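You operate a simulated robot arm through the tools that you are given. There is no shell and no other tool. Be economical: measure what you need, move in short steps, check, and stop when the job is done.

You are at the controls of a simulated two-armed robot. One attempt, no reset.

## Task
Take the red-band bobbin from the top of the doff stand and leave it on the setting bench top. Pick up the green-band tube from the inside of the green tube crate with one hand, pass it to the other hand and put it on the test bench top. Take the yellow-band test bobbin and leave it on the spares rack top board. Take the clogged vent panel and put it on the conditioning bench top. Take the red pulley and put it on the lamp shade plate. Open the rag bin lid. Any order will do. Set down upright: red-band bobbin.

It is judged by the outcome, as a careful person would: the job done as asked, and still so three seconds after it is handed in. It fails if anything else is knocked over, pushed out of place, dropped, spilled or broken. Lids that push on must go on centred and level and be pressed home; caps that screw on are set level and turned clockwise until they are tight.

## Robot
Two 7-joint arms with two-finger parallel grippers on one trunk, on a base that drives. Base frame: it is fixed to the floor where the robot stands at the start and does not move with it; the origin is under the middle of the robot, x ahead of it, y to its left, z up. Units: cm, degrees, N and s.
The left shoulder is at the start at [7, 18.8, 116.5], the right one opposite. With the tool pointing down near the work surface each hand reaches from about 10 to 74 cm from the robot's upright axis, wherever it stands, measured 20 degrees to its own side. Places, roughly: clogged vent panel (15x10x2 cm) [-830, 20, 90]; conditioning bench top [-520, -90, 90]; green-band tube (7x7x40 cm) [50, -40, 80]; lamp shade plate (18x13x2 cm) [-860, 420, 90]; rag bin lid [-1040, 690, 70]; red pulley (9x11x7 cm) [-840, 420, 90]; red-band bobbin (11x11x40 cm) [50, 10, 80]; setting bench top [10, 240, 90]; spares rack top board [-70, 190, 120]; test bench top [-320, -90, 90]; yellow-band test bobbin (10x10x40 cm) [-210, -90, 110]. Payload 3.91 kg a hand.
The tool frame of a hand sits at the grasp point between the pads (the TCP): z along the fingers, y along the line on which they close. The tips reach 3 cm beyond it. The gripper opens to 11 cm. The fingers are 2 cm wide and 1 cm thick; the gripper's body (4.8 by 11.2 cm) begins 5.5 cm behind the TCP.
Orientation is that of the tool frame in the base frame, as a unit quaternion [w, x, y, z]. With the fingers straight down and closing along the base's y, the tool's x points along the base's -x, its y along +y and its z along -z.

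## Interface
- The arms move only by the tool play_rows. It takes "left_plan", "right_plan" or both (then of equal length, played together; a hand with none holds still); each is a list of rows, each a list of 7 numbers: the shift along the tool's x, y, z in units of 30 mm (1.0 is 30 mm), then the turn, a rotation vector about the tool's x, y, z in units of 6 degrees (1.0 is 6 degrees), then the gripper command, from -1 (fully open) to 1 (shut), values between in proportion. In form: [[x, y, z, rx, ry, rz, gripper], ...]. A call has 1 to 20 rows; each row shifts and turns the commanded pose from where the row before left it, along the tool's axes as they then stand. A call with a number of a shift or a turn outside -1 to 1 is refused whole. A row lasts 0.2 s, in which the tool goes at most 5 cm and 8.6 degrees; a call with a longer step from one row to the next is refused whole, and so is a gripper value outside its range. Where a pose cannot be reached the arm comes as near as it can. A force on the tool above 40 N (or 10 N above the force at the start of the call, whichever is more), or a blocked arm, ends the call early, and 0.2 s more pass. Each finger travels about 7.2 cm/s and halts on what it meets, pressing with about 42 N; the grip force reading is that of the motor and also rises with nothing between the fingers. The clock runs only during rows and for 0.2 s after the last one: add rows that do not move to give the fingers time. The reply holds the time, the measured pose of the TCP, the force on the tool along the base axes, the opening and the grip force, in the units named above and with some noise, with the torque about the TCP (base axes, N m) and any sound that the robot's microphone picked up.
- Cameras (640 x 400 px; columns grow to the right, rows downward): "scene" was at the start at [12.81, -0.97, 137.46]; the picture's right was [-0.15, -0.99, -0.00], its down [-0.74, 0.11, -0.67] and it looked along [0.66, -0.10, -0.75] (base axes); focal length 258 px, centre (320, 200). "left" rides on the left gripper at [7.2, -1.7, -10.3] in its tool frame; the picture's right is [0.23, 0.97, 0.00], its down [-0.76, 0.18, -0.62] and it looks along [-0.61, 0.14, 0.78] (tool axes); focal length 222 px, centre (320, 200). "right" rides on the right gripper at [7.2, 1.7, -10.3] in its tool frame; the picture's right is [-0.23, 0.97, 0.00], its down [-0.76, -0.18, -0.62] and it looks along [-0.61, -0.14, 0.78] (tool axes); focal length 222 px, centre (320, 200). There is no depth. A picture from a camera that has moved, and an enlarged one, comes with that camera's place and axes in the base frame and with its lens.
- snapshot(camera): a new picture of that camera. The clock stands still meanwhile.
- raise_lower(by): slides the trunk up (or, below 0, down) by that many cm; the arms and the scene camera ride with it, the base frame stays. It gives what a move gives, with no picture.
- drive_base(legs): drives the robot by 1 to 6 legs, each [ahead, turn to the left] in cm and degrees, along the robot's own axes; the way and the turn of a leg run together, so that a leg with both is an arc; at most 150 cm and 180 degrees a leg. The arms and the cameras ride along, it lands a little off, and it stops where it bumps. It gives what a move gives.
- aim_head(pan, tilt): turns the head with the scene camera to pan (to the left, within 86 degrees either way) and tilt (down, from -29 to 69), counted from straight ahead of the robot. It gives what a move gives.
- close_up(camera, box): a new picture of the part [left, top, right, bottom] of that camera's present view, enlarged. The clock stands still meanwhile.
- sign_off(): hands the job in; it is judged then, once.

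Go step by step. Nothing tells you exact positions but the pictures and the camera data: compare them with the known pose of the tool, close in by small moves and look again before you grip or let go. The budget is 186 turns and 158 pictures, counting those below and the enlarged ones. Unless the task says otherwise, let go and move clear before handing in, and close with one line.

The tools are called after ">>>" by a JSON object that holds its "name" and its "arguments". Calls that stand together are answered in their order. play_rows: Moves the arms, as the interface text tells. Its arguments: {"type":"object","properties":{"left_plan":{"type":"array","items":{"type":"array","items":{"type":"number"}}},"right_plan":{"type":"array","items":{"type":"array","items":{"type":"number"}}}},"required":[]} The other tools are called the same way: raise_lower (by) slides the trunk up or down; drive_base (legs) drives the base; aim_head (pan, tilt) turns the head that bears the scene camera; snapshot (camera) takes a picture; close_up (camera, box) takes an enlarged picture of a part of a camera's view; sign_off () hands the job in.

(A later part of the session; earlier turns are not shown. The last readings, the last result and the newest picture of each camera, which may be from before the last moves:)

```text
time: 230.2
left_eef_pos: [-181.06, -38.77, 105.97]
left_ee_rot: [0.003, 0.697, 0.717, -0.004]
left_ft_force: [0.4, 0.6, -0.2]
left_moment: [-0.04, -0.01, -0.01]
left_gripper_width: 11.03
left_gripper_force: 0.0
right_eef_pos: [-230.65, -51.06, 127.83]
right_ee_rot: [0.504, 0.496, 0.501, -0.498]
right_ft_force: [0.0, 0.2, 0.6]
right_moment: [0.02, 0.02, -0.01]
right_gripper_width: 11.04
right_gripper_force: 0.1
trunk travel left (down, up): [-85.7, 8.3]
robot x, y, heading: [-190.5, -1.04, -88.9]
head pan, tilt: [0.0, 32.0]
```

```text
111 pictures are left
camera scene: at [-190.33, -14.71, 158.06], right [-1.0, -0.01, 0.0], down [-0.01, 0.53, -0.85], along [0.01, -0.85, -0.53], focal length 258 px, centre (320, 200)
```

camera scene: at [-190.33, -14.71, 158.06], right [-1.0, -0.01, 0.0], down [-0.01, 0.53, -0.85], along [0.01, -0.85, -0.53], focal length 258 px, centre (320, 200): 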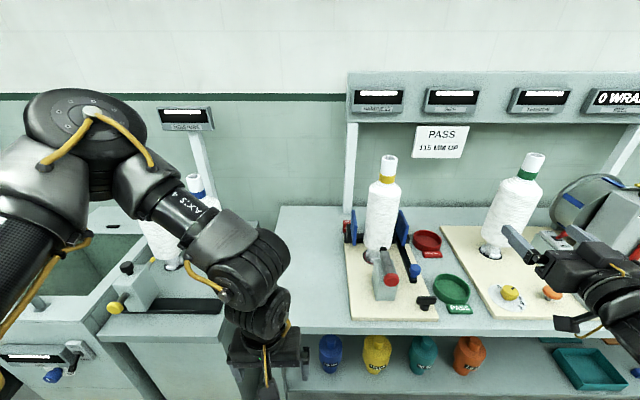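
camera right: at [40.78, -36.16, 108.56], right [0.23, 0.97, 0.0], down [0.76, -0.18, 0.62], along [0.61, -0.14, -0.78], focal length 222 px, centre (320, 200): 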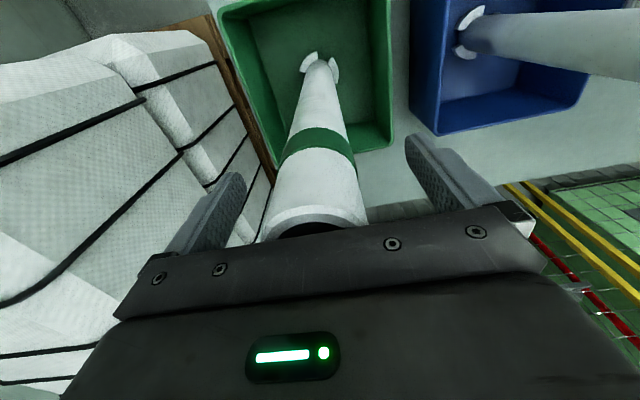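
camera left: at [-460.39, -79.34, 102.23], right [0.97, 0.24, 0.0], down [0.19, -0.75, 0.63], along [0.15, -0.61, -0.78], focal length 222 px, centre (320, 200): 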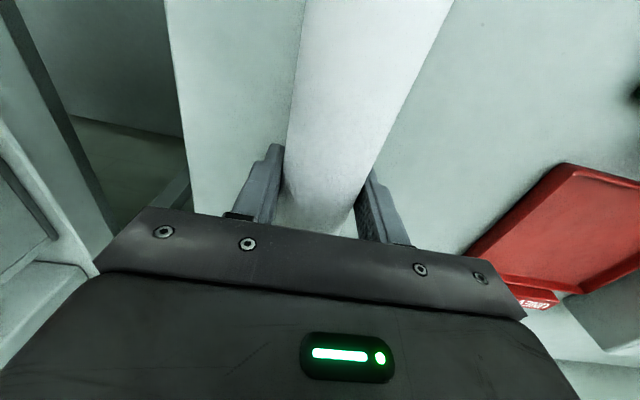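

The bobbin's neck is at about (-211, -88), top z≈127.5. I draw the right hand back, turn slightly left and drive in so that the bobbin comes straight ahead of the right hand.

>>> {"name": "play_rows", "arguments": {"left_plan": [[0, 0, -1, 0, 0, 0, -1], [0, 0, -1, 0, 0, 0, -1], [0, 0, 0, 0, 0, 0, -1], [0, 0, 0, 0, 0, 0, -1], [0, 0, 0, 0, 0, 0, -1]], "right_plan": [[0, 0, -1, 0, 0, 0, -1], [0, 0, -1, 0, 0, 0, -1], [0, 0, -1, 0, 0, 0, -1], [0, 0, -1, 0, 0, 0, -1], [0, 0, 0, 0, 0, 0, -1]]}}

>>> {"name": "drive_base", "arguments": {"legs": [[0, 12], [24, 0]]}}

>>> {"name": "aim_head", "arguments": {"pan": -15, "tilt": 35}}

>>> {"name": "snapshot", "arguments": {"camera": "scene"}}

>>> {"name": "snapshot", "arguments": {"camera": "right"}}

```text
time: 231.4
left_eef_pos: [-180.93, -39.12, 111.78]
left_ee_rot: [0.001, 0.698, 0.716, -0.003]
left_ft_force: [0.1, 0.0, -0.5]
left_moment: [0.04, 0.01, -0.03]
left_gripper_width: 11.0
left_gripper_force: 0.1
right_eef_pos: [-232.74, -49.46, 127.07]
right_ee_rot: [0.505, 0.495, 0.503, -0.496]
right_ft_force: [0.7, 0.5, 0.3]
right_moment: [0.01, 0.01, -0.01]
right_gripper_width: 11.0
right_gripper_force: 0.1
right hand out of reach, approached as far as the arm can: row 1, 2, 3, 4
trunk travel left (down, up): [-85.7, 8.3]
robot x, y, heading: [-190.41, -0.83, -89.3]
head pan, tilt: [0.0, 32.0]
```

```text
time: 232.9
left_eef_pos: [-173.34, -36.61, 111.89]
left_ee_rot: [0.004, 0.62, 0.785, -0.003]
left_ft_force: [0.4, 0.4, -0.7]
left_moment: [-0.01, -0.01, 0.02]
left_gripper_width: 10.99
left_gripper_force: 0.0
right_eef_pos: [-221.69, -57.38, 126.95]
right_ee_rot: [0.554, 0.441, 0.553, -0.44]
right_ft_force: [0.5, 0.0, -0.9]
right_moment: [-0.01, 0.0, 0.0]
right_gripper_width: 11.02
right_gripper_force: 0.1
trunk travel left (down, up): [-85.7, 8.3]
robot x, y, heading: [-190.48, -1.54, -76.9]
head pan, tilt: [0.0, 32.0]
stopped in leg 2: the robot was blocked; the commanded pose is now the measured one
```

```text
time: 233.7
left_eef_pos: [-173.37, -36.97, 111.83]
left_ee_rot: [0.003, 0.619, 0.785, -0.001]
left_ft_force: [0.2, -0.5, 0.1]
left_moment: [-0.01, 0.0, 0.02]
left_gripper_width: 11.01
left_gripper_force: 0.1
right_eef_pos: [-221.74, -57.86, 126.71]
right_ee_rot: [0.553, 0.441, 0.553, -0.44]
right_ft_force: [0.2, 0.7, 0.2]
right_moment: [0.01, 0.02, 0.0]
right_gripper_width: 10.99
right_gripper_force: 0.2
trunk travel left (down, up): [-85.7, 8.3]
robot x, y, heading: [-190.19, -1.52, -76.9]
head pan, tilt: [-15.0, 35.0]
```

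```text
110 pictures are left
camera scene: at [-189.62, -15.28, 157.57], right [-1.0, 0.04, 0.0], down [0.02, 0.57, -0.82], along [-0.03, -0.82, -0.57], focal length 258 px, centre (320, 200)
```

scene: 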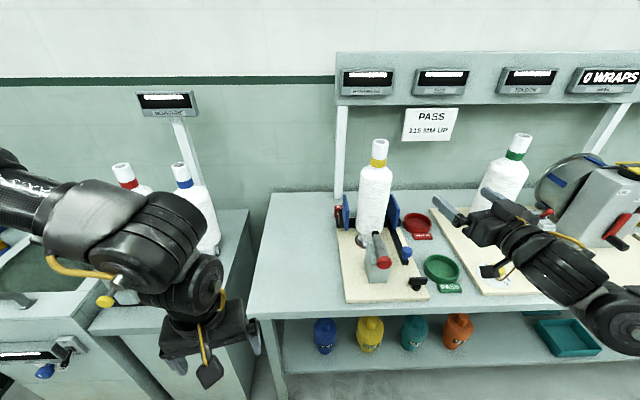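

```text
109 pictures are left
camera right: at [-222.55, -47.27, 119.55], right [0.95, 0.22, 0.23], down [-0.31, 0.57, 0.76], along [0.04, -0.8, 0.61], focal length 222 px, centre (320, 200)
```

right: 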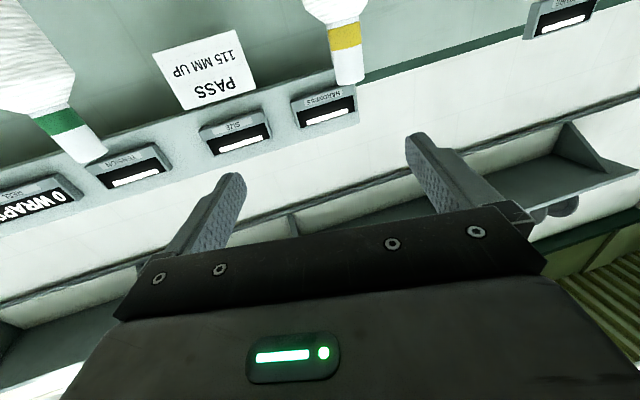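

The drive stopped as blocked. I look with the left hand's camera and from the head downward to see what is in the way.

>>> {"name": "snapshot", "arguments": {"camera": "left"}}

>>> {"name": "aim_head", "arguments": {"pan": 20, "tilt": 65}}

>>> {"name": "snapshot", "arguments": {"camera": "scene"}}

```text
108 pictures are left
camera left: at [-176.76, -30.06, 121.98], right [0.89, 0.45, 0.0], down [0.35, -0.69, 0.63], along [0.28, -0.56, -0.78], focal length 222 px, centre (320, 200)
```

left: 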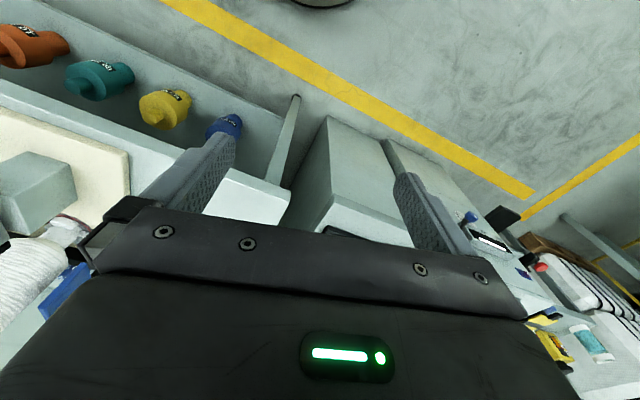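

```text
time: 234.7
left_eef_pos: [-173.34, -36.84, 111.87]
left_ee_rot: [0.003, 0.62, 0.785, -0.003]
left_ft_force: [-0.3, 0.3, 0.1]
left_moment: [-0.03, 0.0, 0.02]
left_gripper_width: 11.03
left_gripper_force: 0.1
right_eef_pos: [-221.79, -57.62, 126.82]
right_ee_rot: [0.553, 0.441, 0.553, -0.441]
right_ft_force: [0.1, -0.2, -0.3]
right_moment: [0.0, -0.02, 0.0]
right_gripper_width: 11.0
right_gripper_force: 0.0
trunk travel left (down, up): [-85.7, 8.3]
robot x, y, heading: [-190.17, -2.12, -77.2]
head pan, tilt: [20.0, 65.0]
```

```text
107 pictures are left
camera scene: at [-185.98, -11.48, 153.6], right [-0.84, -0.54, 0.0], down [-0.49, 0.76, -0.42], along [0.23, -0.36, -0.91], focal length 258 px, centre (320, 200)
```

scene: 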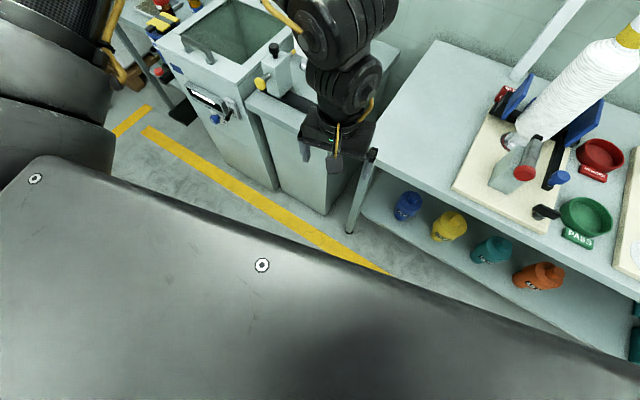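

Nothing visible touches the base. I try a short drive again.

>>> {"name": "drive_base", "arguments": {"legs": [[6, 0]]}}

```text
time: 235.7
left_eef_pos: [-172.28, -41.51, 112.34]
left_ee_rot: [0.007, 0.62, 0.784, -0.006]
left_ft_force: [0.6, 1.5, -0.6]
left_moment: [-0.05, -0.02, 0.01]
left_gripper_width: 10.98
left_gripper_force: 0.0
right_eef_pos: [-220.61, -62.26, 127.39]
right_ee_rot: [0.556, 0.439, 0.551, -0.442]
right_ft_force: [-0.8, 0.7, 1.1]
right_moment: [0.01, 0.01, 0.01]
right_gripper_width: 11.0
right_gripper_force: 0.0
trunk travel left (down, up): [-85.7, 8.3]
robot x, y, heading: [-188.99, -7.52, -77.1]
head pan, tilt: [20.0, 65.0]
```

That went through. I drive 12 cm more and re-measure with the head and right cameras.

>>> {"name": "drive_base", "arguments": {"legs": [[12, 0]]}}

>>> {"name": "aim_head", "arguments": {"pan": -30, "tilt": 35}}

>>> {"name": "snapshot", "arguments": {"camera": "scene"}}

>>> {"name": "snapshot", "arguments": {"camera": "right"}}

```text
time: 236.9
left_eef_pos: [-169.22, -54.09, 111.97]
left_ee_rot: [0.005, 0.618, 0.786, -0.004]
left_ft_force: [0.3, 0.4, -0.2]
left_moment: [0.01, -0.01, 0.02]
left_gripper_width: 10.99
left_gripper_force: 0.1
right_eef_pos: [-217.62, -75.11, 126.99]
right_ee_rot: [0.553, 0.441, 0.552, -0.441]
right_ft_force: [-0.4, 0.0, -0.2]
right_moment: [0.0, 0.0, -0.03]
right_gripper_width: 11.03
right_gripper_force: 0.0
trunk travel left (down, up): [-85.7, 8.3]
robot x, y, heading: [-186.37, -19.43, -77.0]
head pan, tilt: [20.0, 65.0]
```

```text
time: 238.1
left_eef_pos: [-169.13, -54.52, 111.93]
left_ee_rot: [0.003, 0.619, 0.785, -0.003]
left_ft_force: [1.2, -0.7, 0.7]
left_moment: [0.0, -0.01, -0.02]
left_gripper_width: 11.01
left_gripper_force: 0.1
right_eef_pos: [-217.64, -75.37, 126.9]
right_ee_rot: [0.554, 0.441, 0.553, -0.439]
right_ft_force: [0.2, 0.3, 0.8]
right_moment: [0.02, -0.01, -0.03]
right_gripper_width: 10.99
right_gripper_force: 0.0
trunk travel left (down, up): [-85.7, 8.3]
robot x, y, heading: [-186.17, -19.69, -77.4]
head pan, tilt: [-30.0, 35.0]
```

```text
106 pictures are left
camera scene: at [-187.72, -32.55, 157.58], right [-0.96, 0.29, 0.0], down [0.17, 0.55, -0.82], along [-0.24, -0.78, -0.57], focal length 258 px, centre (320, 200)
```

scene: 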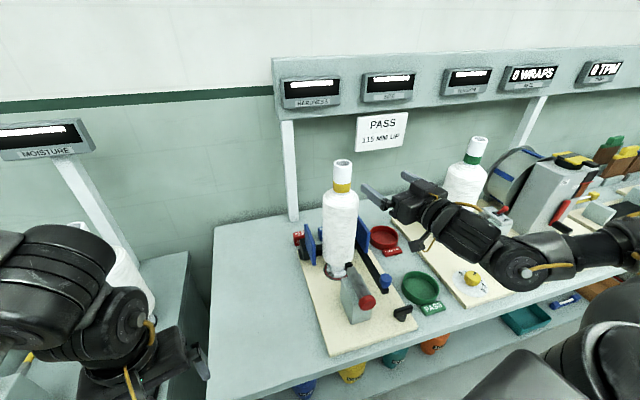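

```text
105 pictures are left
camera right: at [-218.34, -64.96, 119.62], right [0.95, 0.22, 0.23], down [-0.31, 0.57, 0.76], along [0.04, -0.79, 0.61], focal length 222 px, centre (320, 200)
```

right: 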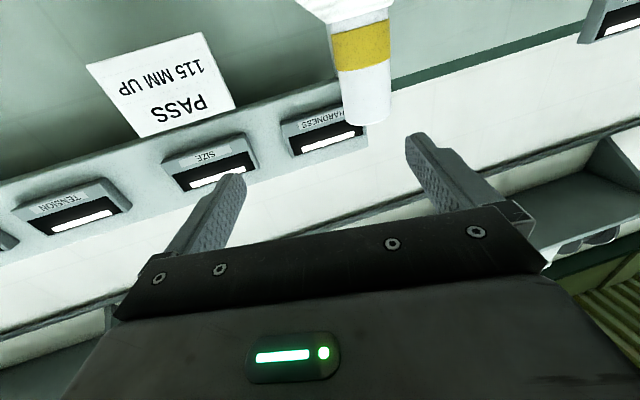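

Both cameras agree: the bobbin's top is at (-210.2, -86.8, 128.2). I line the right hand up at z≈124.5, stopping short of the neck.

>>> {"name": "play_rows", "arguments": {"right_plan": [[0.4, 0, 0.7, 0, 0, 0, -1], [0.4, 0.5, 0.6, 0, 0, 0, -1], [0, 0.55, 0.2, 0, 0, 0, -1], [0, 0.5, 0, 0, 0, 0, -1], [0, 0, 0, 0, 0, 0, -1]]}}

>>> {"name": "snapshot", "arguments": {"camera": "right"}}

```text
time: 239.3
left_eef_pos: [-169.18, -54.46, 111.96]
left_ee_rot: [0.003, 0.619, 0.785, -0.003]
left_ft_force: [-0.1, 0.0, 0.4]
left_moment: [0.01, -0.01, 0.01]
left_gripper_width: 10.98
left_gripper_force: 0.1
right_eef_pos: [-211.97, -78.65, 124.26]
right_ee_rot: [0.553, 0.441, 0.553, -0.439]
right_ft_force: [0.2, 0.1, 0.0]
right_moment: [-0.04, -0.03, 0.0]
right_gripper_width: 10.97
right_gripper_force: 0.0
trunk travel left (down, up): [-85.7, 8.3]
robot x, y, heading: [-186.3, -19.19, -77.2]
head pan, tilt: [-30.0, 35.0]
```

```text
104 pictures are left
camera right: at [-212.79, -68.28, 117.1], right [0.95, 0.22, 0.23], down [-0.31, 0.57, 0.76], along [0.04, -0.8, 0.61], focal length 222 px, centre (320, 200)
```

right: 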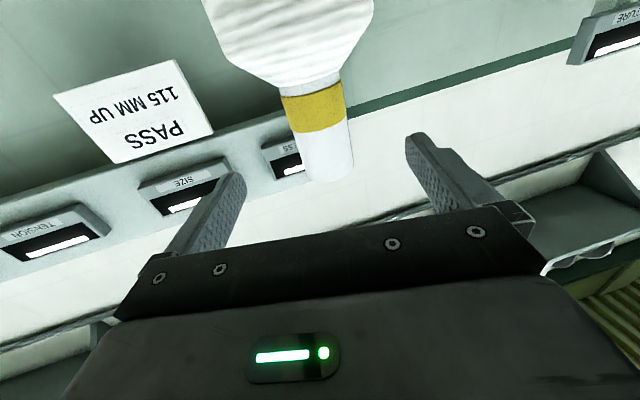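

The neck is centred between the fingers, 8 cm ahead. I advance and close.

>>> {"name": "play_rows", "arguments": {"right_plan": [[0, 0, 0.9, 0, 0, 0, -1], [0, 0, 0.9, 0, 0, 0, -1], [0, 0, 0.9, 0, 0, 0, -1], [0, 0, 0, 0, 0, 0, -1]]}}

>>> {"name": "close_up", "arguments": {"camera": "scene", "box": [240, 120, 480, 320]}}

>>> {"name": "snapshot", "arguments": {"camera": "right"}}

```text
time: 240.3
left_eef_pos: [-169.22, -54.54, 111.89]
left_ee_rot: [0.003, 0.619, 0.785, -0.004]
left_ft_force: [0.2, -0.1, -0.4]
left_moment: [-0.01, -0.03, -0.04]
left_gripper_width: 10.99
left_gripper_force: 0.0
right_eef_pos: [-210.17, -86.84, 124.31]
right_ee_rot: [0.554, 0.441, 0.553, -0.439]
right_ft_force: [0.2, 0.0, 0.2]
right_moment: [0.0, -0.01, -0.03]
right_gripper_width: 11.01
right_gripper_force: 0.0
trunk travel left (down, up): [-85.7, 8.3]
robot x, y, heading: [-186.27, -19.46, -77.1]
head pan, tilt: [-30.0, 35.0]
```

```text
2.00 times, centred on (360, 220) of scene
camera zoom: at [-187.72, -32.59, 157.58], right [-0.96, 0.29, 0.0], down [0.17, 0.55, -0.82], along [-0.24, -0.78, -0.57], focal length 517 px, centre (240, 160)
```

zoom: 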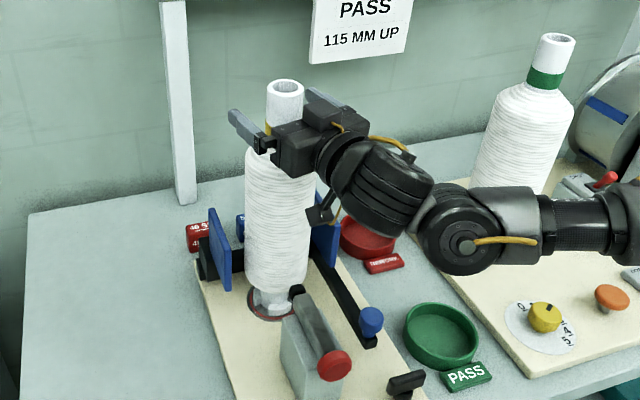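

```text
102 pictures are left
camera right: at [-210.84, -76.45, 116.99], right [0.95, 0.22, 0.23], down [-0.31, 0.57, 0.76], along [0.04, -0.8, 0.61], focal length 222 px, centre (320, 200)
```

right: 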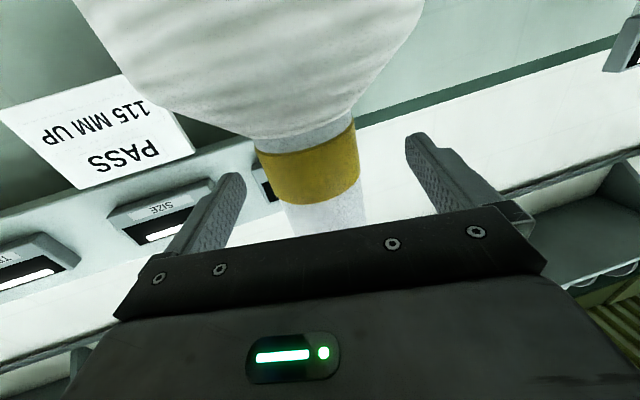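

The fingers straddle the neck at band height and the foot sits in a ring on the fixture board. I close and lift straight up with the trunk a little.

>>> {"name": "play_rows", "arguments": {"right_plan": [[0, 0, 0, 0, 0, 0, -0.4], [0, 0, 0, 0, 0, 0, 0.1], [0, 0, 0, 0, 0, 0, 1], [0, 0, 0, 0, 0, 0, 1], [0, 0, 0, 0, 0, 0, 1], [0, 0, 0, 0, 0, 0, 1]]}}

>>> {"name": "raise_lower", "arguments": {"by": 8}}

>>> {"name": "snapshot", "arguments": {"camera": "scene"}}

```text
time: 241.7
left_eef_pos: [-169.16, -54.52, 111.89]
left_ee_rot: [0.003, 0.619, 0.785, -0.003]
left_ft_force: [0.1, 0.5, 0.0]
left_moment: [-0.03, -0.01, -0.02]
left_gripper_width: 10.99
left_gripper_force: 0.0
right_eef_pos: [-210.06, -86.89, 124.23]
right_ee_rot: [0.553, 0.441, 0.553, -0.441]
right_ft_force: [0.6, 0.6, -0.9]
right_moment: [-0.01, 0.21, -0.03]
right_gripper_width: 4.55
right_gripper_force: 41.7
trunk travel left (down, up): [-85.7, 8.3]
robot x, y, heading: [-186.37, -19.4, -76.9]
head pan, tilt: [-30.0, 35.0]
```

```text
time: 242.9
left_eef_pos: [-169.15, -54.58, 119.83]
left_ee_rot: [0.003, 0.619, 0.785, -0.004]
left_ft_force: [-0.2, 0.8, 0.0]
left_moment: [-0.01, 0.03, -0.01]
left_gripper_width: 10.97
left_gripper_force: 0.1
right_eef_pos: [-210.16, -86.97, 132.14]
right_ee_rot: [0.554, 0.441, 0.554, -0.438]
right_ft_force: [0.4, 0.2, -6.7]
right_moment: [0.01, 0.03, -0.05]
right_gripper_width: 4.52
right_gripper_force: 41.8
trunk travel left (down, up): [-93.7, 0.3]
robot x, y, heading: [-186.33, -19.57, -77.0]
head pan, tilt: [-30.0, 35.0]
```

```text
101 pictures are left
camera scene: at [-187.76, -32.74, 165.57], right [-0.96, 0.29, 0.0], down [0.17, 0.55, -0.82], along [-0.24, -0.78, -0.57], focal length 258 px, centre (320, 200)
```

scene: 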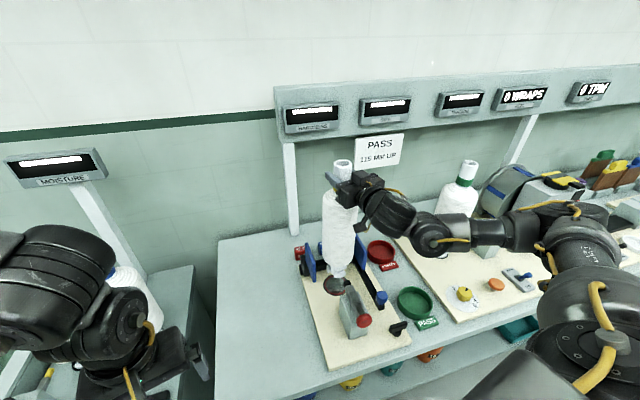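

It lifts freely. I raise it another 18 cm with the arm to clear the fixture.

>>> {"name": "play_rows", "arguments": {"right_plan": [[-0.8, 0, 0, 0, 0, 0, 1], [-1, 0, 0, 0, 0, 0, 1], [-1, 0, 0, 0, 0, 0, 1], [-1, 0, 0, 0, 0, 0, 1], [-1, 0, 0, 0, 0, 0, 1], [-1, 0, 0, 0, 0, 0, 1], [0, 0, 0, 0, 0, 0, 1]]}}

>>> {"name": "snapshot", "arguments": {"camera": "scene"}}

```text
time: 244.5
left_eef_pos: [-169.23, -54.49, 119.89]
left_ee_rot: [0.004, 0.619, 0.785, -0.003]
left_ft_force: [0.1, 0.7, -0.7]
left_moment: [0.01, -0.03, 0.0]
left_gripper_width: 11.03
left_gripper_force: 0.0
right_eef_pos: [-210.46, -87.0, 149.65]
right_ee_rot: [0.554, 0.442, 0.553, -0.438]
right_ft_force: [-0.7, -0.2, -7.3]
right_moment: [-0.02, 0.01, 0.01]
right_gripper_width: 4.53
right_gripper_force: 42.1
trunk travel left (down, up): [-93.7, 0.3]
robot x, y, heading: [-186.55, -19.34, -76.9]
head pan, tilt: [-30.0, 35.0]
```

```text
100 pictures are left
camera scene: at [-187.78, -32.74, 165.57], right [-0.96, 0.29, 0.0], down [0.17, 0.55, -0.82], along [-0.24, -0.78, -0.57], focal length 258 px, centre (320, 200)
```

scene: 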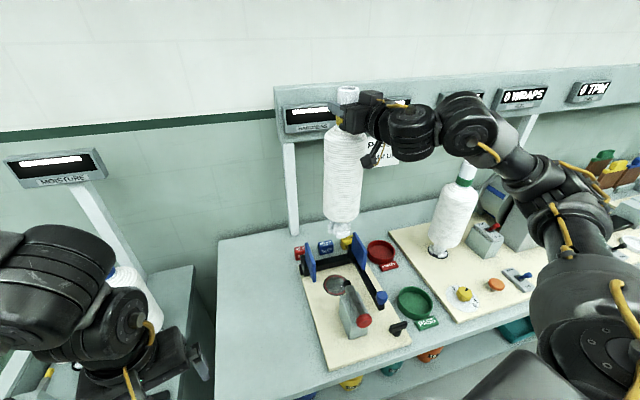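

Clear of the fixture. I raise it further to rack height, then back away.

>>> {"name": "play_rows", "arguments": {"right_plan": [[-1, 0, 0, 0, 0, 0, 1], [-1, 0, 0, 0, 0, 0, 1], [-1, 0, 0, 0, 0, 0, 1], [-1, 0, 0, 0, 0, 0, 1], [-0.5, 0, 0, 0, 0, 0, 1], [0, 0, 0, 0, 0, 0, 1]]}}

>>> {"name": "drive_base", "arguments": {"legs": [[-60, 0]]}}

```text
time: 245.9
left_eef_pos: [-169.2, -54.63, 119.89]
left_ee_rot: [0.003, 0.619, 0.785, -0.002]
left_ft_force: [0.0, -0.3, 1.3]
left_moment: [-0.01, 0.0, 0.0]
left_gripper_width: 10.99
left_gripper_force: 0.0
right_eef_pos: [-210.23, -87.0, 162.92]
right_ee_rot: [0.553, 0.442, 0.553, -0.439]
right_ft_force: [-0.2, -0.5, -6.9]
right_moment: [-0.06, 0.01, 0.01]
right_gripper_width: 4.54
right_gripper_force: 42.1
trunk travel left (down, up): [-93.7, 0.3]
robot x, y, heading: [-186.17, -19.47, -76.9]
head pan, tilt: [-30.0, 35.0]
```

```text
time: 249.2
left_eef_pos: [-182.53, 3.16, 119.85]
left_ee_rot: [0.002, 0.613, 0.79, -0.002]
left_ft_force: [-0.2, -0.5, 0.2]
left_moment: [-0.01, 0.0, -0.02]
left_gripper_width: 10.98
left_gripper_force: 0.0
right_eef_pos: [-222.9, -30.04, 162.93]
right_ee_rot: [0.556, 0.437, 0.557, -0.434]
right_ft_force: [0.4, 0.0, -7.1]
right_moment: [-0.06, 0.04, 0.02]
right_gripper_width: 4.54
right_gripper_force: 42.1
trunk travel left (down, up): [-93.7, 0.3]
robot x, y, heading: [-200.3, 38.09, -76.0]
head pan, tilt: [-30.0, 35.0]
```

I drive to in front of the spares rack and look at its top board for a free place.

>>> {"name": "drive_base", "arguments": {"legs": [[0, 106], [104, 0], [0, 60]]}}

>>> {"name": "aim_head", "arguments": {"pan": 0, "tilt": 28}}

>>> {"name": "snapshot", "arguments": {"camera": "scene"}}

```text
time: 261.7
left_eef_pos: [-120.13, 127.94, 119.96]
left_ee_rot: [-0.003, 0.712, -0.702, -0.003]
left_ft_force: [-0.2, -0.3, -0.1]
left_moment: [0.02, 0.02, -0.01]
left_gripper_width: 11.01
left_gripper_force: 0.0
right_eef_pos: [-73.03, 150.76, 162.97]
right_ee_rot: [0.497, -0.502, 0.499, 0.502]
right_ft_force: [0.9, -0.3, -6.3]
right_moment: [-0.01, -0.01, 0.02]
right_gripper_width: 4.51
right_gripper_force: 42.3
trunk travel left (down, up): [-93.7, 0.3]
robot x, y, heading: [-111.36, 90.18, 90.3]
head pan, tilt: [-30.0, 35.0]
```

```text
time: 262.6
left_eef_pos: [-120.29, 128.11, 119.86]
left_ee_rot: [-0.003, 0.713, -0.701, -0.004]
left_ft_force: [0.5, 0.3, 0.6]
left_moment: [0.0, 0.02, -0.01]
left_gripper_width: 11.01
left_gripper_force: 0.0
right_eef_pos: [-73.24, 150.62, 162.83]
right_ee_rot: [-0.497, 0.501, -0.5, -0.501]
right_ft_force: [0.2, -0.4, -7.2]
right_moment: [0.0, 0.0, 0.0]
right_gripper_width: 4.51
right_gripper_force: 42.2
trunk travel left (down, up): [-93.7, 0.3]
robot x, y, heading: [-111.2, 89.73, 90.8]
head pan, tilt: [0.0, 28.0]
```

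```text
99 pictures are left
camera scene: at [-111.29, 104.54, 166.66], right [1.0, 0.01, 0.0], down [0.0, -0.47, -0.88], along [-0.01, 0.88, -0.47], focal length 258 px, centre (320, 200)
```

scene: 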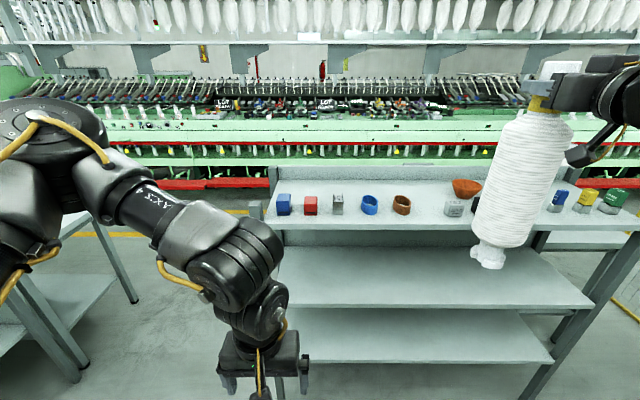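

Items stand in a row along the board's front half; behind them it is free, except for the orange bowl. I zoom in to pick the exact place.

>>> {"name": "close_up", "arguments": {"camera": "scene", "box": [260, 150, 500, 250]}}

```text
2.67 times, centred on (380, 200) of scene
camera zoom: at [-111.29, 104.54, 166.66], right [1.0, 0.01, 0.0], down [0.0, -0.47, -0.88], along [-0.01, 0.88, -0.47], focal length 689 px, centre (160, 200)
```

zoom: 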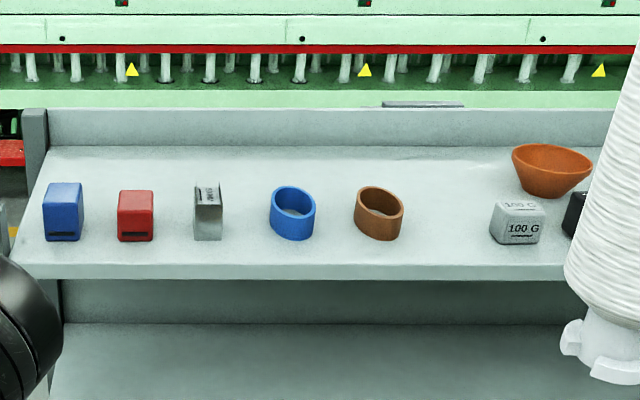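

I choose (-78, 192): behind the gap between the brown ring and the 100 G weight. First raise the bobbin above item height and draw the left hand back.

>>> {"name": "play_rows", "arguments": {"left_plan": [[1, 0, 0, 0, 0, 0, -1], [1, 0, 0, 0, 0, 0, -1], [1, 0, 0, 0, 0, 0, -1], [1, 0, 0, 0, 0, 0, -1], [0, 0, 0, 0, 0, 0, -1]], "right_plan": [[-0.8, 0, 0, 0, 0, 0, 1], [-0.8, 0, 0, 0, 0, 0, 1], [-0.4, 0, 0, 0, 0, 0, 1], [0, 0, 0, 0, 0, 0, 1], [0, 0, 0, 0, 0, 0, 1]]}}

>>> {"name": "drive_base", "arguments": {"legs": [[20, 2]]}}

>>> {"name": "snapshot", "arguments": {"camera": "scene"}}

```text
time: 263.8
left_eef_pos: [-119.2, 118.64, 119.79]
left_ee_rot: [-0.003, 0.71, -0.704, 0.0]
left_ft_force: [-0.1, 0.5, 0.2]
left_moment: [-0.01, -0.02, -0.01]
left_gripper_width: 11.02
left_gripper_force: 0.1
left hand out of reach, approached as far as the arm can: row 3, 4
right_eef_pos: [-73.36, 150.79, 169.0]
right_ee_rot: [-0.498, 0.501, -0.5, -0.501]
right_ft_force: [0.0, 0.3, -5.7]
right_moment: [0.01, -0.02, -0.03]
right_gripper_width: 4.51
right_gripper_force: 41.9
trunk travel left (down, up): [-93.7, 0.3]
robot x, y, heading: [-111.26, 90.08, 90.3]
head pan, tilt: [0.0, 28.0]
```

```text
time: 265.4
left_eef_pos: [-120.45, 137.78, 119.82]
left_ee_rot: [-0.003, 0.722, -0.692, -0.003]
left_ft_force: [0.5, 0.2, 0.6]
left_moment: [0.03, 0.03, 0.03]
left_gripper_width: 10.99
left_gripper_force: 0.0
right_eef_pos: [-75.85, 171.13, 169.11]
right_ee_rot: [0.49, -0.508, 0.491, 0.511]
right_ft_force: [-0.5, -0.4, -6.7]
right_moment: [-0.09, -0.02, 0.02]
right_gripper_width: 4.49
right_gripper_force: 42.3
trunk travel left (down, up): [-93.7, 0.3]
robot x, y, heading: [-111.82, 109.74, 92.1]
head pan, tilt: [0.0, 28.0]
```

```text
97 pictures are left
camera scene: at [-112.23, 123.76, 166.73], right [1.0, 0.04, 0.0], down [0.02, -0.47, -0.88], along [-0.04, 0.88, -0.47], focal length 258 px, centre (320, 200)
```

scene: 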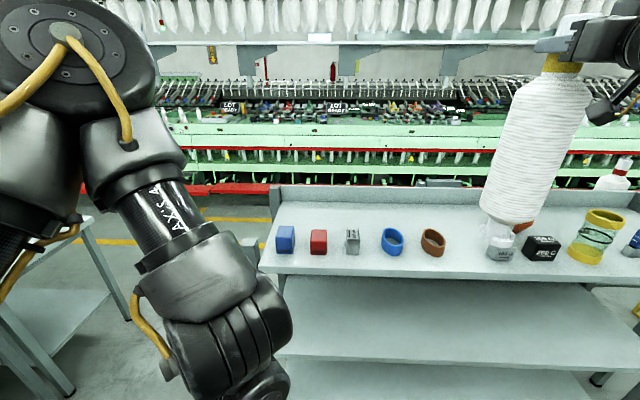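

The bobbin's foot is above the item tops. I drive the last 20 cm so that it comes over the free spot.

>>> {"name": "drive_base", "arguments": {"legs": [[20.5, 1]]}}

>>> {"name": "aim_head", "arguments": {"pan": -30, "tilt": 35}}

>>> {"name": "snapshot", "arguments": {"camera": "scene"}}

```text
time: 267.0
left_eef_pos: [-121.76, 158.47, 119.75]
left_ee_rot: [-0.004, 0.727, -0.687, -0.002]
left_ft_force: [-0.6, 0.1, 0.1]
left_moment: [0.04, 0.02, -0.03]
left_gripper_width: 11.01
left_gripper_force: 0.0
right_eef_pos: [-77.61, 192.54, 169.23]
right_ee_rot: [0.486, -0.511, 0.487, 0.515]
right_ft_force: [-0.7, -1.4, -6.0]
right_moment: [-0.04, -0.03, -0.01]
right_gripper_width: 4.5
right_gripper_force: 41.7
trunk travel left (down, up): [-93.7, 0.3]
robot x, y, heading: [-112.97, 130.46, 93.4]
head pan, tilt: [0.0, 28.0]
```

```text
time: 268.0
left_eef_pos: [-121.89, 158.9, 119.85]
left_ee_rot: [-0.002, 0.727, -0.687, -0.001]
left_ft_force: [-0.2, 0.2, 0.9]
left_moment: [0.0, -0.03, -0.02]
left_gripper_width: 11.0
left_gripper_force: 0.1
right_eef_pos: [-77.59, 193.2, 168.84]
right_ee_rot: [-0.485, 0.514, -0.487, -0.514]
right_ft_force: [-0.1, 0.5, -7.3]
right_moment: [0.01, 0.03, -0.01]
right_gripper_width: 4.52
right_gripper_force: 42.0
trunk travel left (down, up): [-93.7, 0.3]
robot x, y, heading: [-112.84, 131.13, 93.2]
head pan, tilt: [-30.0, 35.0]
```

```text
96 pictures are left
camera scene: at [-108.92, 144.15, 165.55], right [0.89, -0.45, 0.0], down [-0.26, -0.51, -0.82], along [0.37, 0.73, -0.58], focal length 258 px, centre (320, 200)
```

scene: 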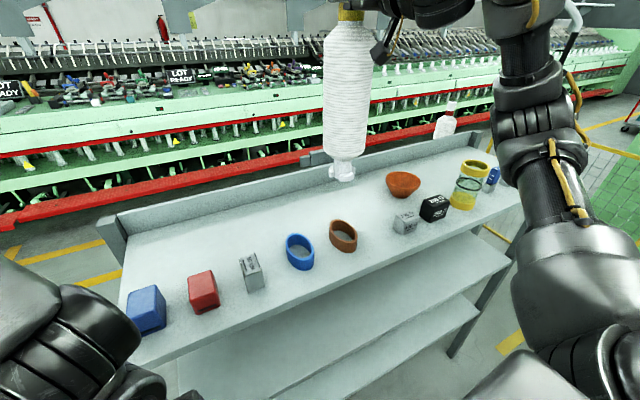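

The landing spot is clear. I lower 7.5 cm with the trunk, then feel for contact with the arm.

>>> {"name": "raise_lower", "arguments": {"by": -7.5}}

>>> {"name": "snapshot", "arguments": {"camera": "scene"}}

```text
time: 269.1
left_eef_pos: [-121.9, 158.86, 112.42]
left_ee_rot: [-0.002, 0.727, -0.687, -0.002]
left_ft_force: [-0.8, 0.0, 0.2]
left_moment: [0.03, -0.01, -0.02]
left_gripper_width: 10.99
left_gripper_force: 0.0
right_eef_pos: [-77.59, 193.07, 161.41]
right_ee_rot: [0.486, -0.512, 0.488, 0.513]
right_ft_force: [0.1, -0.5, -6.4]
right_moment: [-0.03, 0.01, -0.01]
right_gripper_width: 4.52
right_gripper_force: 42.3
trunk travel left (down, up): [-86.2, 7.8]
robot x, y, heading: [-113.17, 130.53, 92.9]
head pan, tilt: [-30.0, 35.0]
```

```text
95 pictures are left
camera scene: at [-108.92, 143.93, 158.08], right [0.89, -0.45, 0.0], down [-0.26, -0.51, -0.82], along [0.37, 0.73, -0.57], focal length 258 px, centre (320, 200)
```

scene: 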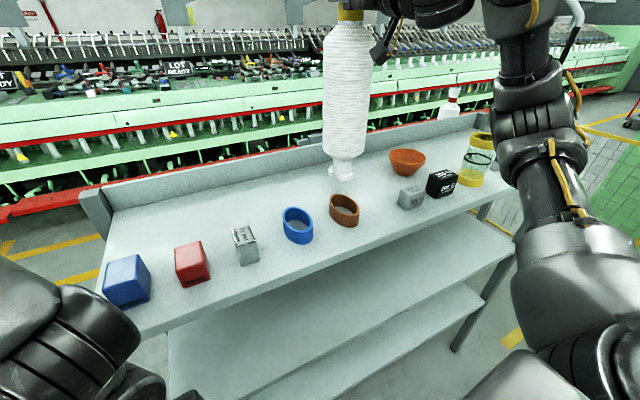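

>>> {"name": "play_rows", "arguments": {"right_plan": [[0.15, 0, 0, 0, 0, 0, 1], [0.15, 0, 0, 0, 0, 0, 1], [0.15, 0, 0, 0, 0, 0, 1], [0.1, 0, 0, 0, 0, 0, 1], [0, 0, 0, 0, 0, 0, 1]]}}

```text
time: 270.3
left_eef_pos: [-121.99, 158.84, 112.32]
left_ee_rot: [-0.002, 0.726, -0.687, -0.002]
left_ft_force: [-0.2, 0.5, 0.1]
left_moment: [0.0, 0.01, 0.02]
left_gripper_width: 11.01
left_gripper_force: 0.1
right_eef_pos: [-77.7, 193.07, 159.85]
right_ee_rot: [0.485, -0.512, 0.488, 0.513]
right_ft_force: [-0.2, -0.1, -5.7]
right_moment: [0.02, 0.01, 0.03]
right_gripper_width: 4.5
right_gripper_force: 42.3
trunk travel left (down, up): [-86.2, 7.8]
robot x, y, heading: [-113.24, 130.88, 93.1]
head pan, tilt: [-30.0, 35.0]
```

No contact yet; I continue in small steps.

>>> {"name": "play_rows", "arguments": {"right_plan": [[0.1, 0, 0, 0, 0, 0, 1], [0.1, 0, 0, 0, 0, 0, 1], [0.1, 0, 0, 0, 0, 0, 1], [0.1, 0, 0, 0, 0, 0, 1], [0, 0, 0, 0, 0, 0, 1]]}}

```text
time: 271.5
left_eef_pos: [-121.92, 158.83, 112.29]
left_ee_rot: [-0.002, 0.727, -0.687, -0.002]
left_ft_force: [-0.2, -0.4, -0.7]
left_moment: [-0.02, 0.02, 0.02]
left_gripper_width: 11.01
left_gripper_force: 0.1
right_eef_pos: [-77.65, 193.02, 158.64]
right_ee_rot: [0.486, -0.513, 0.487, 0.513]
right_ft_force: [-0.1, -0.5, -6.3]
right_moment: [0.02, 0.01, 0.03]
right_gripper_width: 4.52
right_gripper_force: 41.8
trunk travel left (down, up): [-86.2, 7.8]
robot x, y, heading: [-112.74, 130.98, 93.3]
head pan, tilt: [-30.0, 35.0]
```

>>> {"name": "play_rows", "arguments": {"right_plan": [[0.1, 0, 0, 0, 0, 0, 1], [0.1, 0, 0, 0, 0, 0, 1], [0.1, 0, 0, 0, 0, 0, 1], [0, 0, 0, 0, 0, 0, 1]]}}

>>> {"name": "close_up", "arguments": {"camera": "scene", "box": [260, 80, 460, 260]}}

```text
time: 272.5
left_eef_pos: [-121.99, 158.5, 112.4]
left_ee_rot: [-0.003, 0.727, -0.687, -0.001]
left_ft_force: [-0.7, -0.4, -0.5]
left_moment: [0.0, -0.01, 0.03]
left_gripper_width: 10.99
left_gripper_force: 0.1
right_eef_pos: [-77.74, 192.7, 158.4]
right_ee_rot: [0.488, -0.51, 0.487, 0.515]
right_ft_force: [1.5, 5.9, 22.9]
right_moment: [0.99, -0.62, -0.04]
right_gripper_width: 4.49
right_gripper_force: 41.4
trunk travel left (down, up): [-86.2, 7.8]
robot x, y, heading: [-112.75, 130.91, 93.3]
head pan, tilt: [-30.0, 35.0]
```

```text
2.22 times, centred on (360, 170) of scene
camera zoom: at [-109.12, 143.66, 158.14], right [0.89, -0.45, 0.0], down [-0.26, -0.51, -0.82], along [0.37, 0.73, -0.57], focal length 574 px, centre (231, 267)
```

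zoom: 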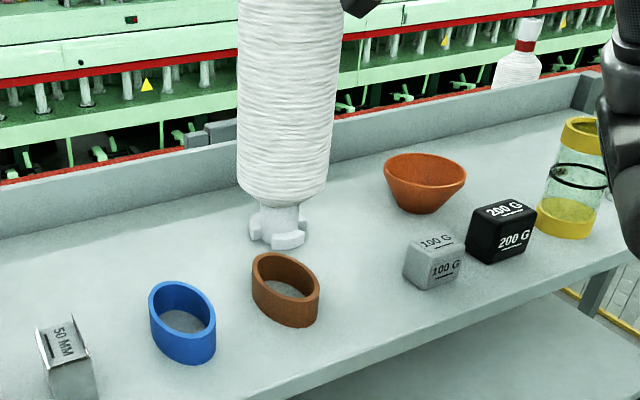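

It stands on the board. I ease the pressure, open, and withdraw straight back.

>>> {"name": "play_rows", "arguments": {"right_plan": [[-0.17, 0, 0, 0, 0, 0, 1], [0, 0, 0, 0, 0, 0, 1]]}}

```text
time: 273.1
left_eef_pos: [-121.94, 158.65, 112.34]
left_ee_rot: [-0.001, 0.727, -0.687, -0.001]
left_ft_force: [0.3, -0.7, 0.5]
left_moment: [0.0, -0.01, -0.02]
left_gripper_width: 10.99
left_gripper_force: 0.1
right_eef_pos: [-77.9, 192.85, 158.17]
right_ee_rot: [-0.485, 0.514, -0.487, -0.513]
right_ft_force: [-0.8, 0.7, 6.6]
right_moment: [-0.27, 0.39, -0.05]
right_gripper_width: 4.5
right_gripper_force: 42.2
trunk travel left (down, up): [-86.2, 7.8]
robot x, y, heading: [-112.84, 130.8, 93.0]
head pan, tilt: [-30.0, 35.0]
```

>>> {"name": "play_rows", "arguments": {"right_plan": [[0, 0, 0, 0, 0, 0, 0.1], [0, 0, 0, 0, 0, 0, -0.2], [0, 0, 0, 0, 0, 0, -1], [0, 0, 0, 0, 0, 0, -1], [0, 0, 0, 0, 0, 0, -1], [0, 0, -0.7, 0, 0, 0, -1], [0, 0, -1, 0, 0, 0, -1], [0, 0, -1, 0, 0, 0, -1], [0, 0, 0, 0, 0, 0, -1]]}}

>>> {"name": "drive_base", "arguments": {"legs": [[-45, 0]]}}

>>> {"name": "snapshot", "arguments": {"camera": "scene"}}

```text
time: 275.1
left_eef_pos: [-121.9, 158.7, 112.39]
left_ee_rot: [-0.002, 0.727, -0.687, -0.001]
left_ft_force: [-0.1, 0.4, -0.1]
left_moment: [-0.05, -0.02, -0.01]
left_gripper_width: 10.99
left_gripper_force: 0.0
right_eef_pos: [-77.4, 184.9, 158.33]
right_ee_rot: [0.485, -0.513, 0.488, 0.513]
right_ft_force: [0.2, 0.9, -0.4]
right_moment: [-0.01, 0.03, 0.0]
right_gripper_width: 11.01
right_gripper_force: 0.1
trunk travel left (down, up): [-86.2, 7.8]
robot x, y, heading: [-112.79, 131.07, 93.0]
head pan, tilt: [-30.0, 35.0]
```

```text
time: 277.8
left_eef_pos: [-119.61, 114.78, 112.22]
left_ee_rot: [-0.002, 0.726, -0.688, -0.001]
left_ft_force: [-0.2, 0.6, 0.9]
left_moment: [-0.02, -0.04, -0.02]
left_gripper_width: 11.03
left_gripper_force: 0.0
right_eef_pos: [-74.9, 140.81, 158.34]
right_ee_rot: [0.487, -0.512, 0.489, 0.512]
right_ft_force: [-0.4, 0.6, 0.8]
right_moment: [-0.01, 0.0, 0.01]
right_gripper_width: 11.01
right_gripper_force: 0.0
trunk travel left (down, up): [-86.2, 7.8]
robot x, y, heading: [-110.1, 86.75, 93.1]
head pan, tilt: [-30.0, 35.0]
```

```text
93 pictures are left
camera scene: at [-106.62, 99.96, 158.06], right [0.89, -0.45, 0.0], down [-0.26, -0.51, -0.82], along [0.37, 0.73, -0.57], focal length 258 px, centre (320, 200)
```

scene: 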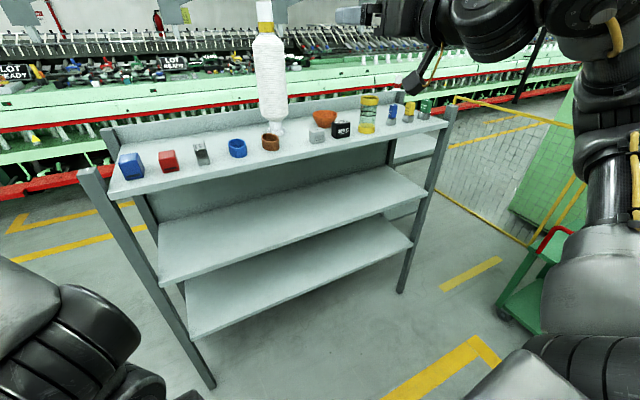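

The yellow-band bobbin stands on the spares rack's top board. Next the vent panel at about (-830, 20): I turn and drive along the gangway, then look.

>>> {"name": "drive_base", "arguments": {"legs": [[0, 88], [150, 0], [150, 0], [130, 0]]}}

>>> {"name": "aim_head", "arguments": {"pan": 0, "tilt": 18}}

>>> {"name": "snapshot", "arguments": {"camera": "scene"}}

```text
time: 302.4
left_eef_pos: [-573.95, 62.9, 112.41]
left_ee_rot: [-0.001, 1.0, 0.0, -0.002]
left_ft_force: [-0.7, -0.3, -1.0]
left_moment: [-0.01, -0.01, 0.0]
left_gripper_width: 11.0
left_gripper_force: 0.1
right_eef_pos: [-597.23, 108.75, 158.49]
right_ee_rot: [-0.001, 0.707, -0.001, -0.707]
right_ft_force: [0.2, 0.1, -0.7]
right_moment: [-0.01, 0.01, 0.01]
right_gripper_width: 11.0
right_gripper_force: 0.1
trunk travel left (down, up): [-86.2, 7.8]
robot x, y, heading: [-545.55, 70.16, 180.0]
head pan, tilt: [-30.0, 35.0]
```

```text
time: 303.4
left_eef_pos: [-573.82, 62.96, 112.27]
left_ee_rot: [-0.002, 1.0, -0.001, -0.002]
left_ft_force: [0.6, -0.6, -0.3]
left_moment: [0.01, -0.01, 0.01]
left_gripper_width: 10.99
left_gripper_force: 0.1
right_eef_pos: [-597.27, 108.83, 158.4]
right_ee_rot: [-0.001, 0.707, -0.002, -0.707]
right_ft_force: [0.3, 0.5, -0.6]
right_moment: [0.0, 0.0, 0.01]
right_gripper_width: 10.99
right_gripper_force: 0.1
trunk travel left (down, up): [-86.2, 7.8]
robot x, y, heading: [-545.51, 70.52, 179.8]
head pan, tilt: [0.0, 18.0]
```

```text
92 pictures are left
camera scene: at [-559.81, 70.7, 160.79], right [0.0, 1.0, 0.0], down [0.31, 0.0, -0.95], along [-0.95, 0.0, -0.31], focal length 258 px, centre (320, 200)
```

scene: 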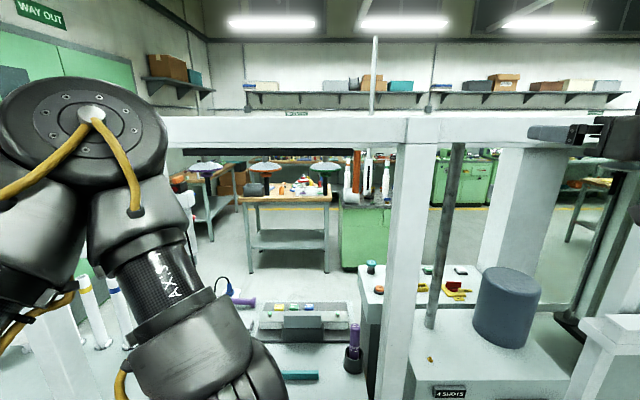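

I see a white frame ahead and, beyond it, a bench with T-shaped stands that fits the vent panel's place. I zoom in.

>>> {"name": "close_up", "arguments": {"camera": "scene", "box": [180, 110, 400, 390]}}

>>> {"name": "aim_head", "arguments": {"pan": -20, "tilt": 40}}

>>> {"name": "snapshot", "arguments": {"camera": "scene"}}

>>> {"name": "aim_head", "arguments": {"pan": 45, "tilt": 25}}

>>> {"name": "snapshot", "arguments": {"camera": "scene"}}

```text
1.43 times, centred on (290, 250) of scene
camera zoom: at [-559.81, 70.7, 160.79], right [0.0, 1.0, 0.0], down [0.31, 0.0, -0.95], along [-0.95, 0.0, -0.31], focal length 369 px, centre (363, 129)
```

zoom: 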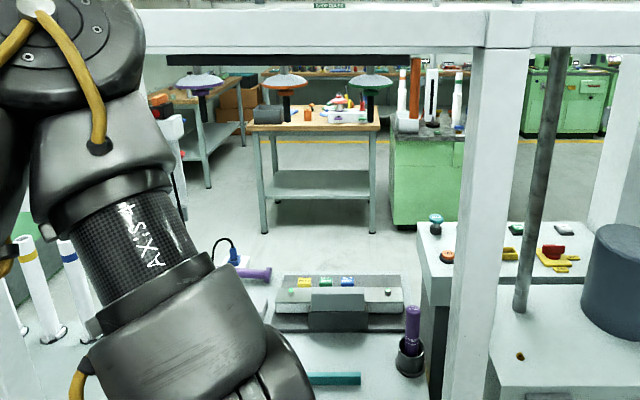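

```text
time: 304.2
left_eef_pos: [-573.86, 62.8, 112.27]
left_ee_rot: [-0.001, 1.0, -0.002, -0.002]
left_ft_force: [0.2, 0.2, 0.0]
left_moment: [0.0, -0.01, -0.02]
left_gripper_width: 11.0
left_gripper_force: 0.0
right_eef_pos: [-597.36, 108.82, 158.29]
right_ee_rot: [-0.001, 0.707, -0.002, -0.707]
right_ft_force: [-0.1, 0.7, 0.4]
right_moment: [0.01, 0.0, -0.03]
right_gripper_width: 11.0
right_gripper_force: 0.1
trunk travel left (down, up): [-86.2, 7.8]
robot x, y, heading: [-545.31, 70.34, 179.8]
head pan, tilt: [-20.0, 40.0]
```

```text
90 pictures are left
camera scene: at [-558.45, 73.58, 157.33], right [0.34, 0.94, 0.0], down [0.6, -0.22, -0.77], along [-0.72, 0.26, -0.64], focal length 258 px, centre (320, 200)
```

scene: 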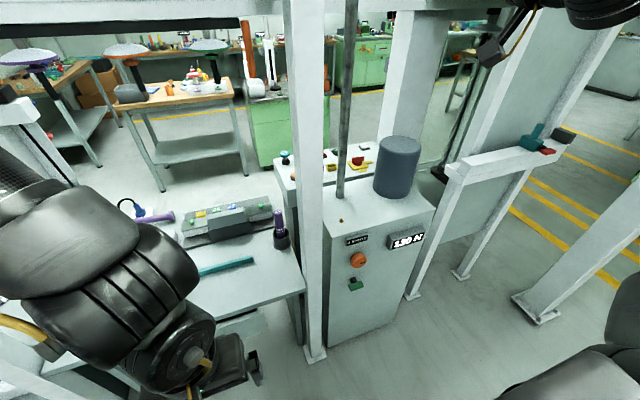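

```text
time: 305.6
left_eef_pos: [-573.97, 62.87, 112.4]
left_ee_rot: [0.0, 1.0, -0.001, -0.002]
left_ft_force: [0.9, 0.2, -0.7]
left_moment: [0.03, -0.06, -0.01]
left_gripper_width: 10.98
left_gripper_force: 0.1
right_eef_pos: [-597.4, 108.78, 158.32]
right_ee_rot: [-0.001, 0.707, -0.003, -0.707]
right_ft_force: [0.3, 0.7, -0.6]
right_moment: [0.0, 0.03, 0.01]
right_gripper_width: 11.02
right_gripper_force: 0.1
trunk travel left (down, up): [-86.2, 7.8]
robot x, y, heading: [-545.5, 70.45, 180.0]
head pan, tilt: [45.0, 25.0]
```

```text
89 pictures are left
camera scene: at [-557.02, 64.16, 159.66], right [-0.7, 0.71, 0.0], down [0.3, 0.3, -0.91], along [-0.64, -0.64, -0.42], focal length 258 px, centre (320, 200)
```

scene: 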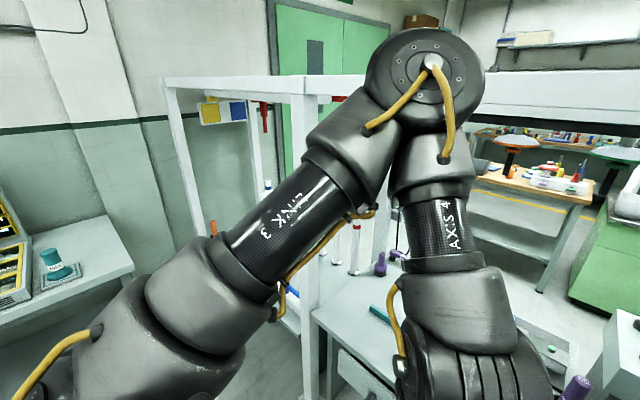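

A test frame blocks the way ahead from the wall out to y≈227; the aisle lies to the right. I look that way.

>>> {"name": "aim_head", "arguments": {"pan": -75, "tilt": 22}}

>>> {"name": "snapshot", "arguments": {"camera": "scene"}}

```text
time: 307.6
left_eef_pos: [-573.8, 62.85, 112.38]
left_ee_rot: [-0.001, 1.0, 0.0, -0.002]
left_ft_force: [0.3, 0.7, 0.2]
left_moment: [0.0, 0.01, -0.02]
left_gripper_width: 10.99
left_gripper_force: 0.1
right_eef_pos: [-597.33, 108.71, 158.34]
right_ee_rot: [-0.001, 0.707, -0.002, -0.707]
right_ft_force: [-0.1, -0.4, 0.0]
right_moment: [-0.02, -0.01, 0.02]
right_gripper_width: 10.96
right_gripper_force: 0.1
trunk travel left (down, up): [-86.2, 7.8]
robot x, y, heading: [-545.21, 70.78, 180.1]
head pan, tilt: [-75.0, 22.0]
```

```text
88 pictures are left
camera scene: at [-552.86, 79.63, 160.14], right [0.97, 0.26, 0.0], down [0.1, -0.36, -0.93], along [-0.24, 0.9, -0.37], focal length 258 px, centre (320, 200)
```

scene: 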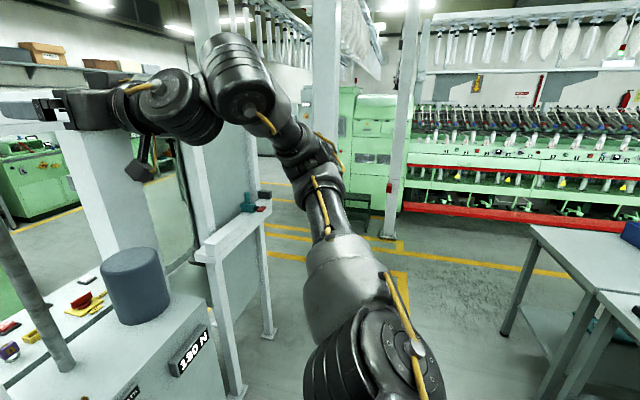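

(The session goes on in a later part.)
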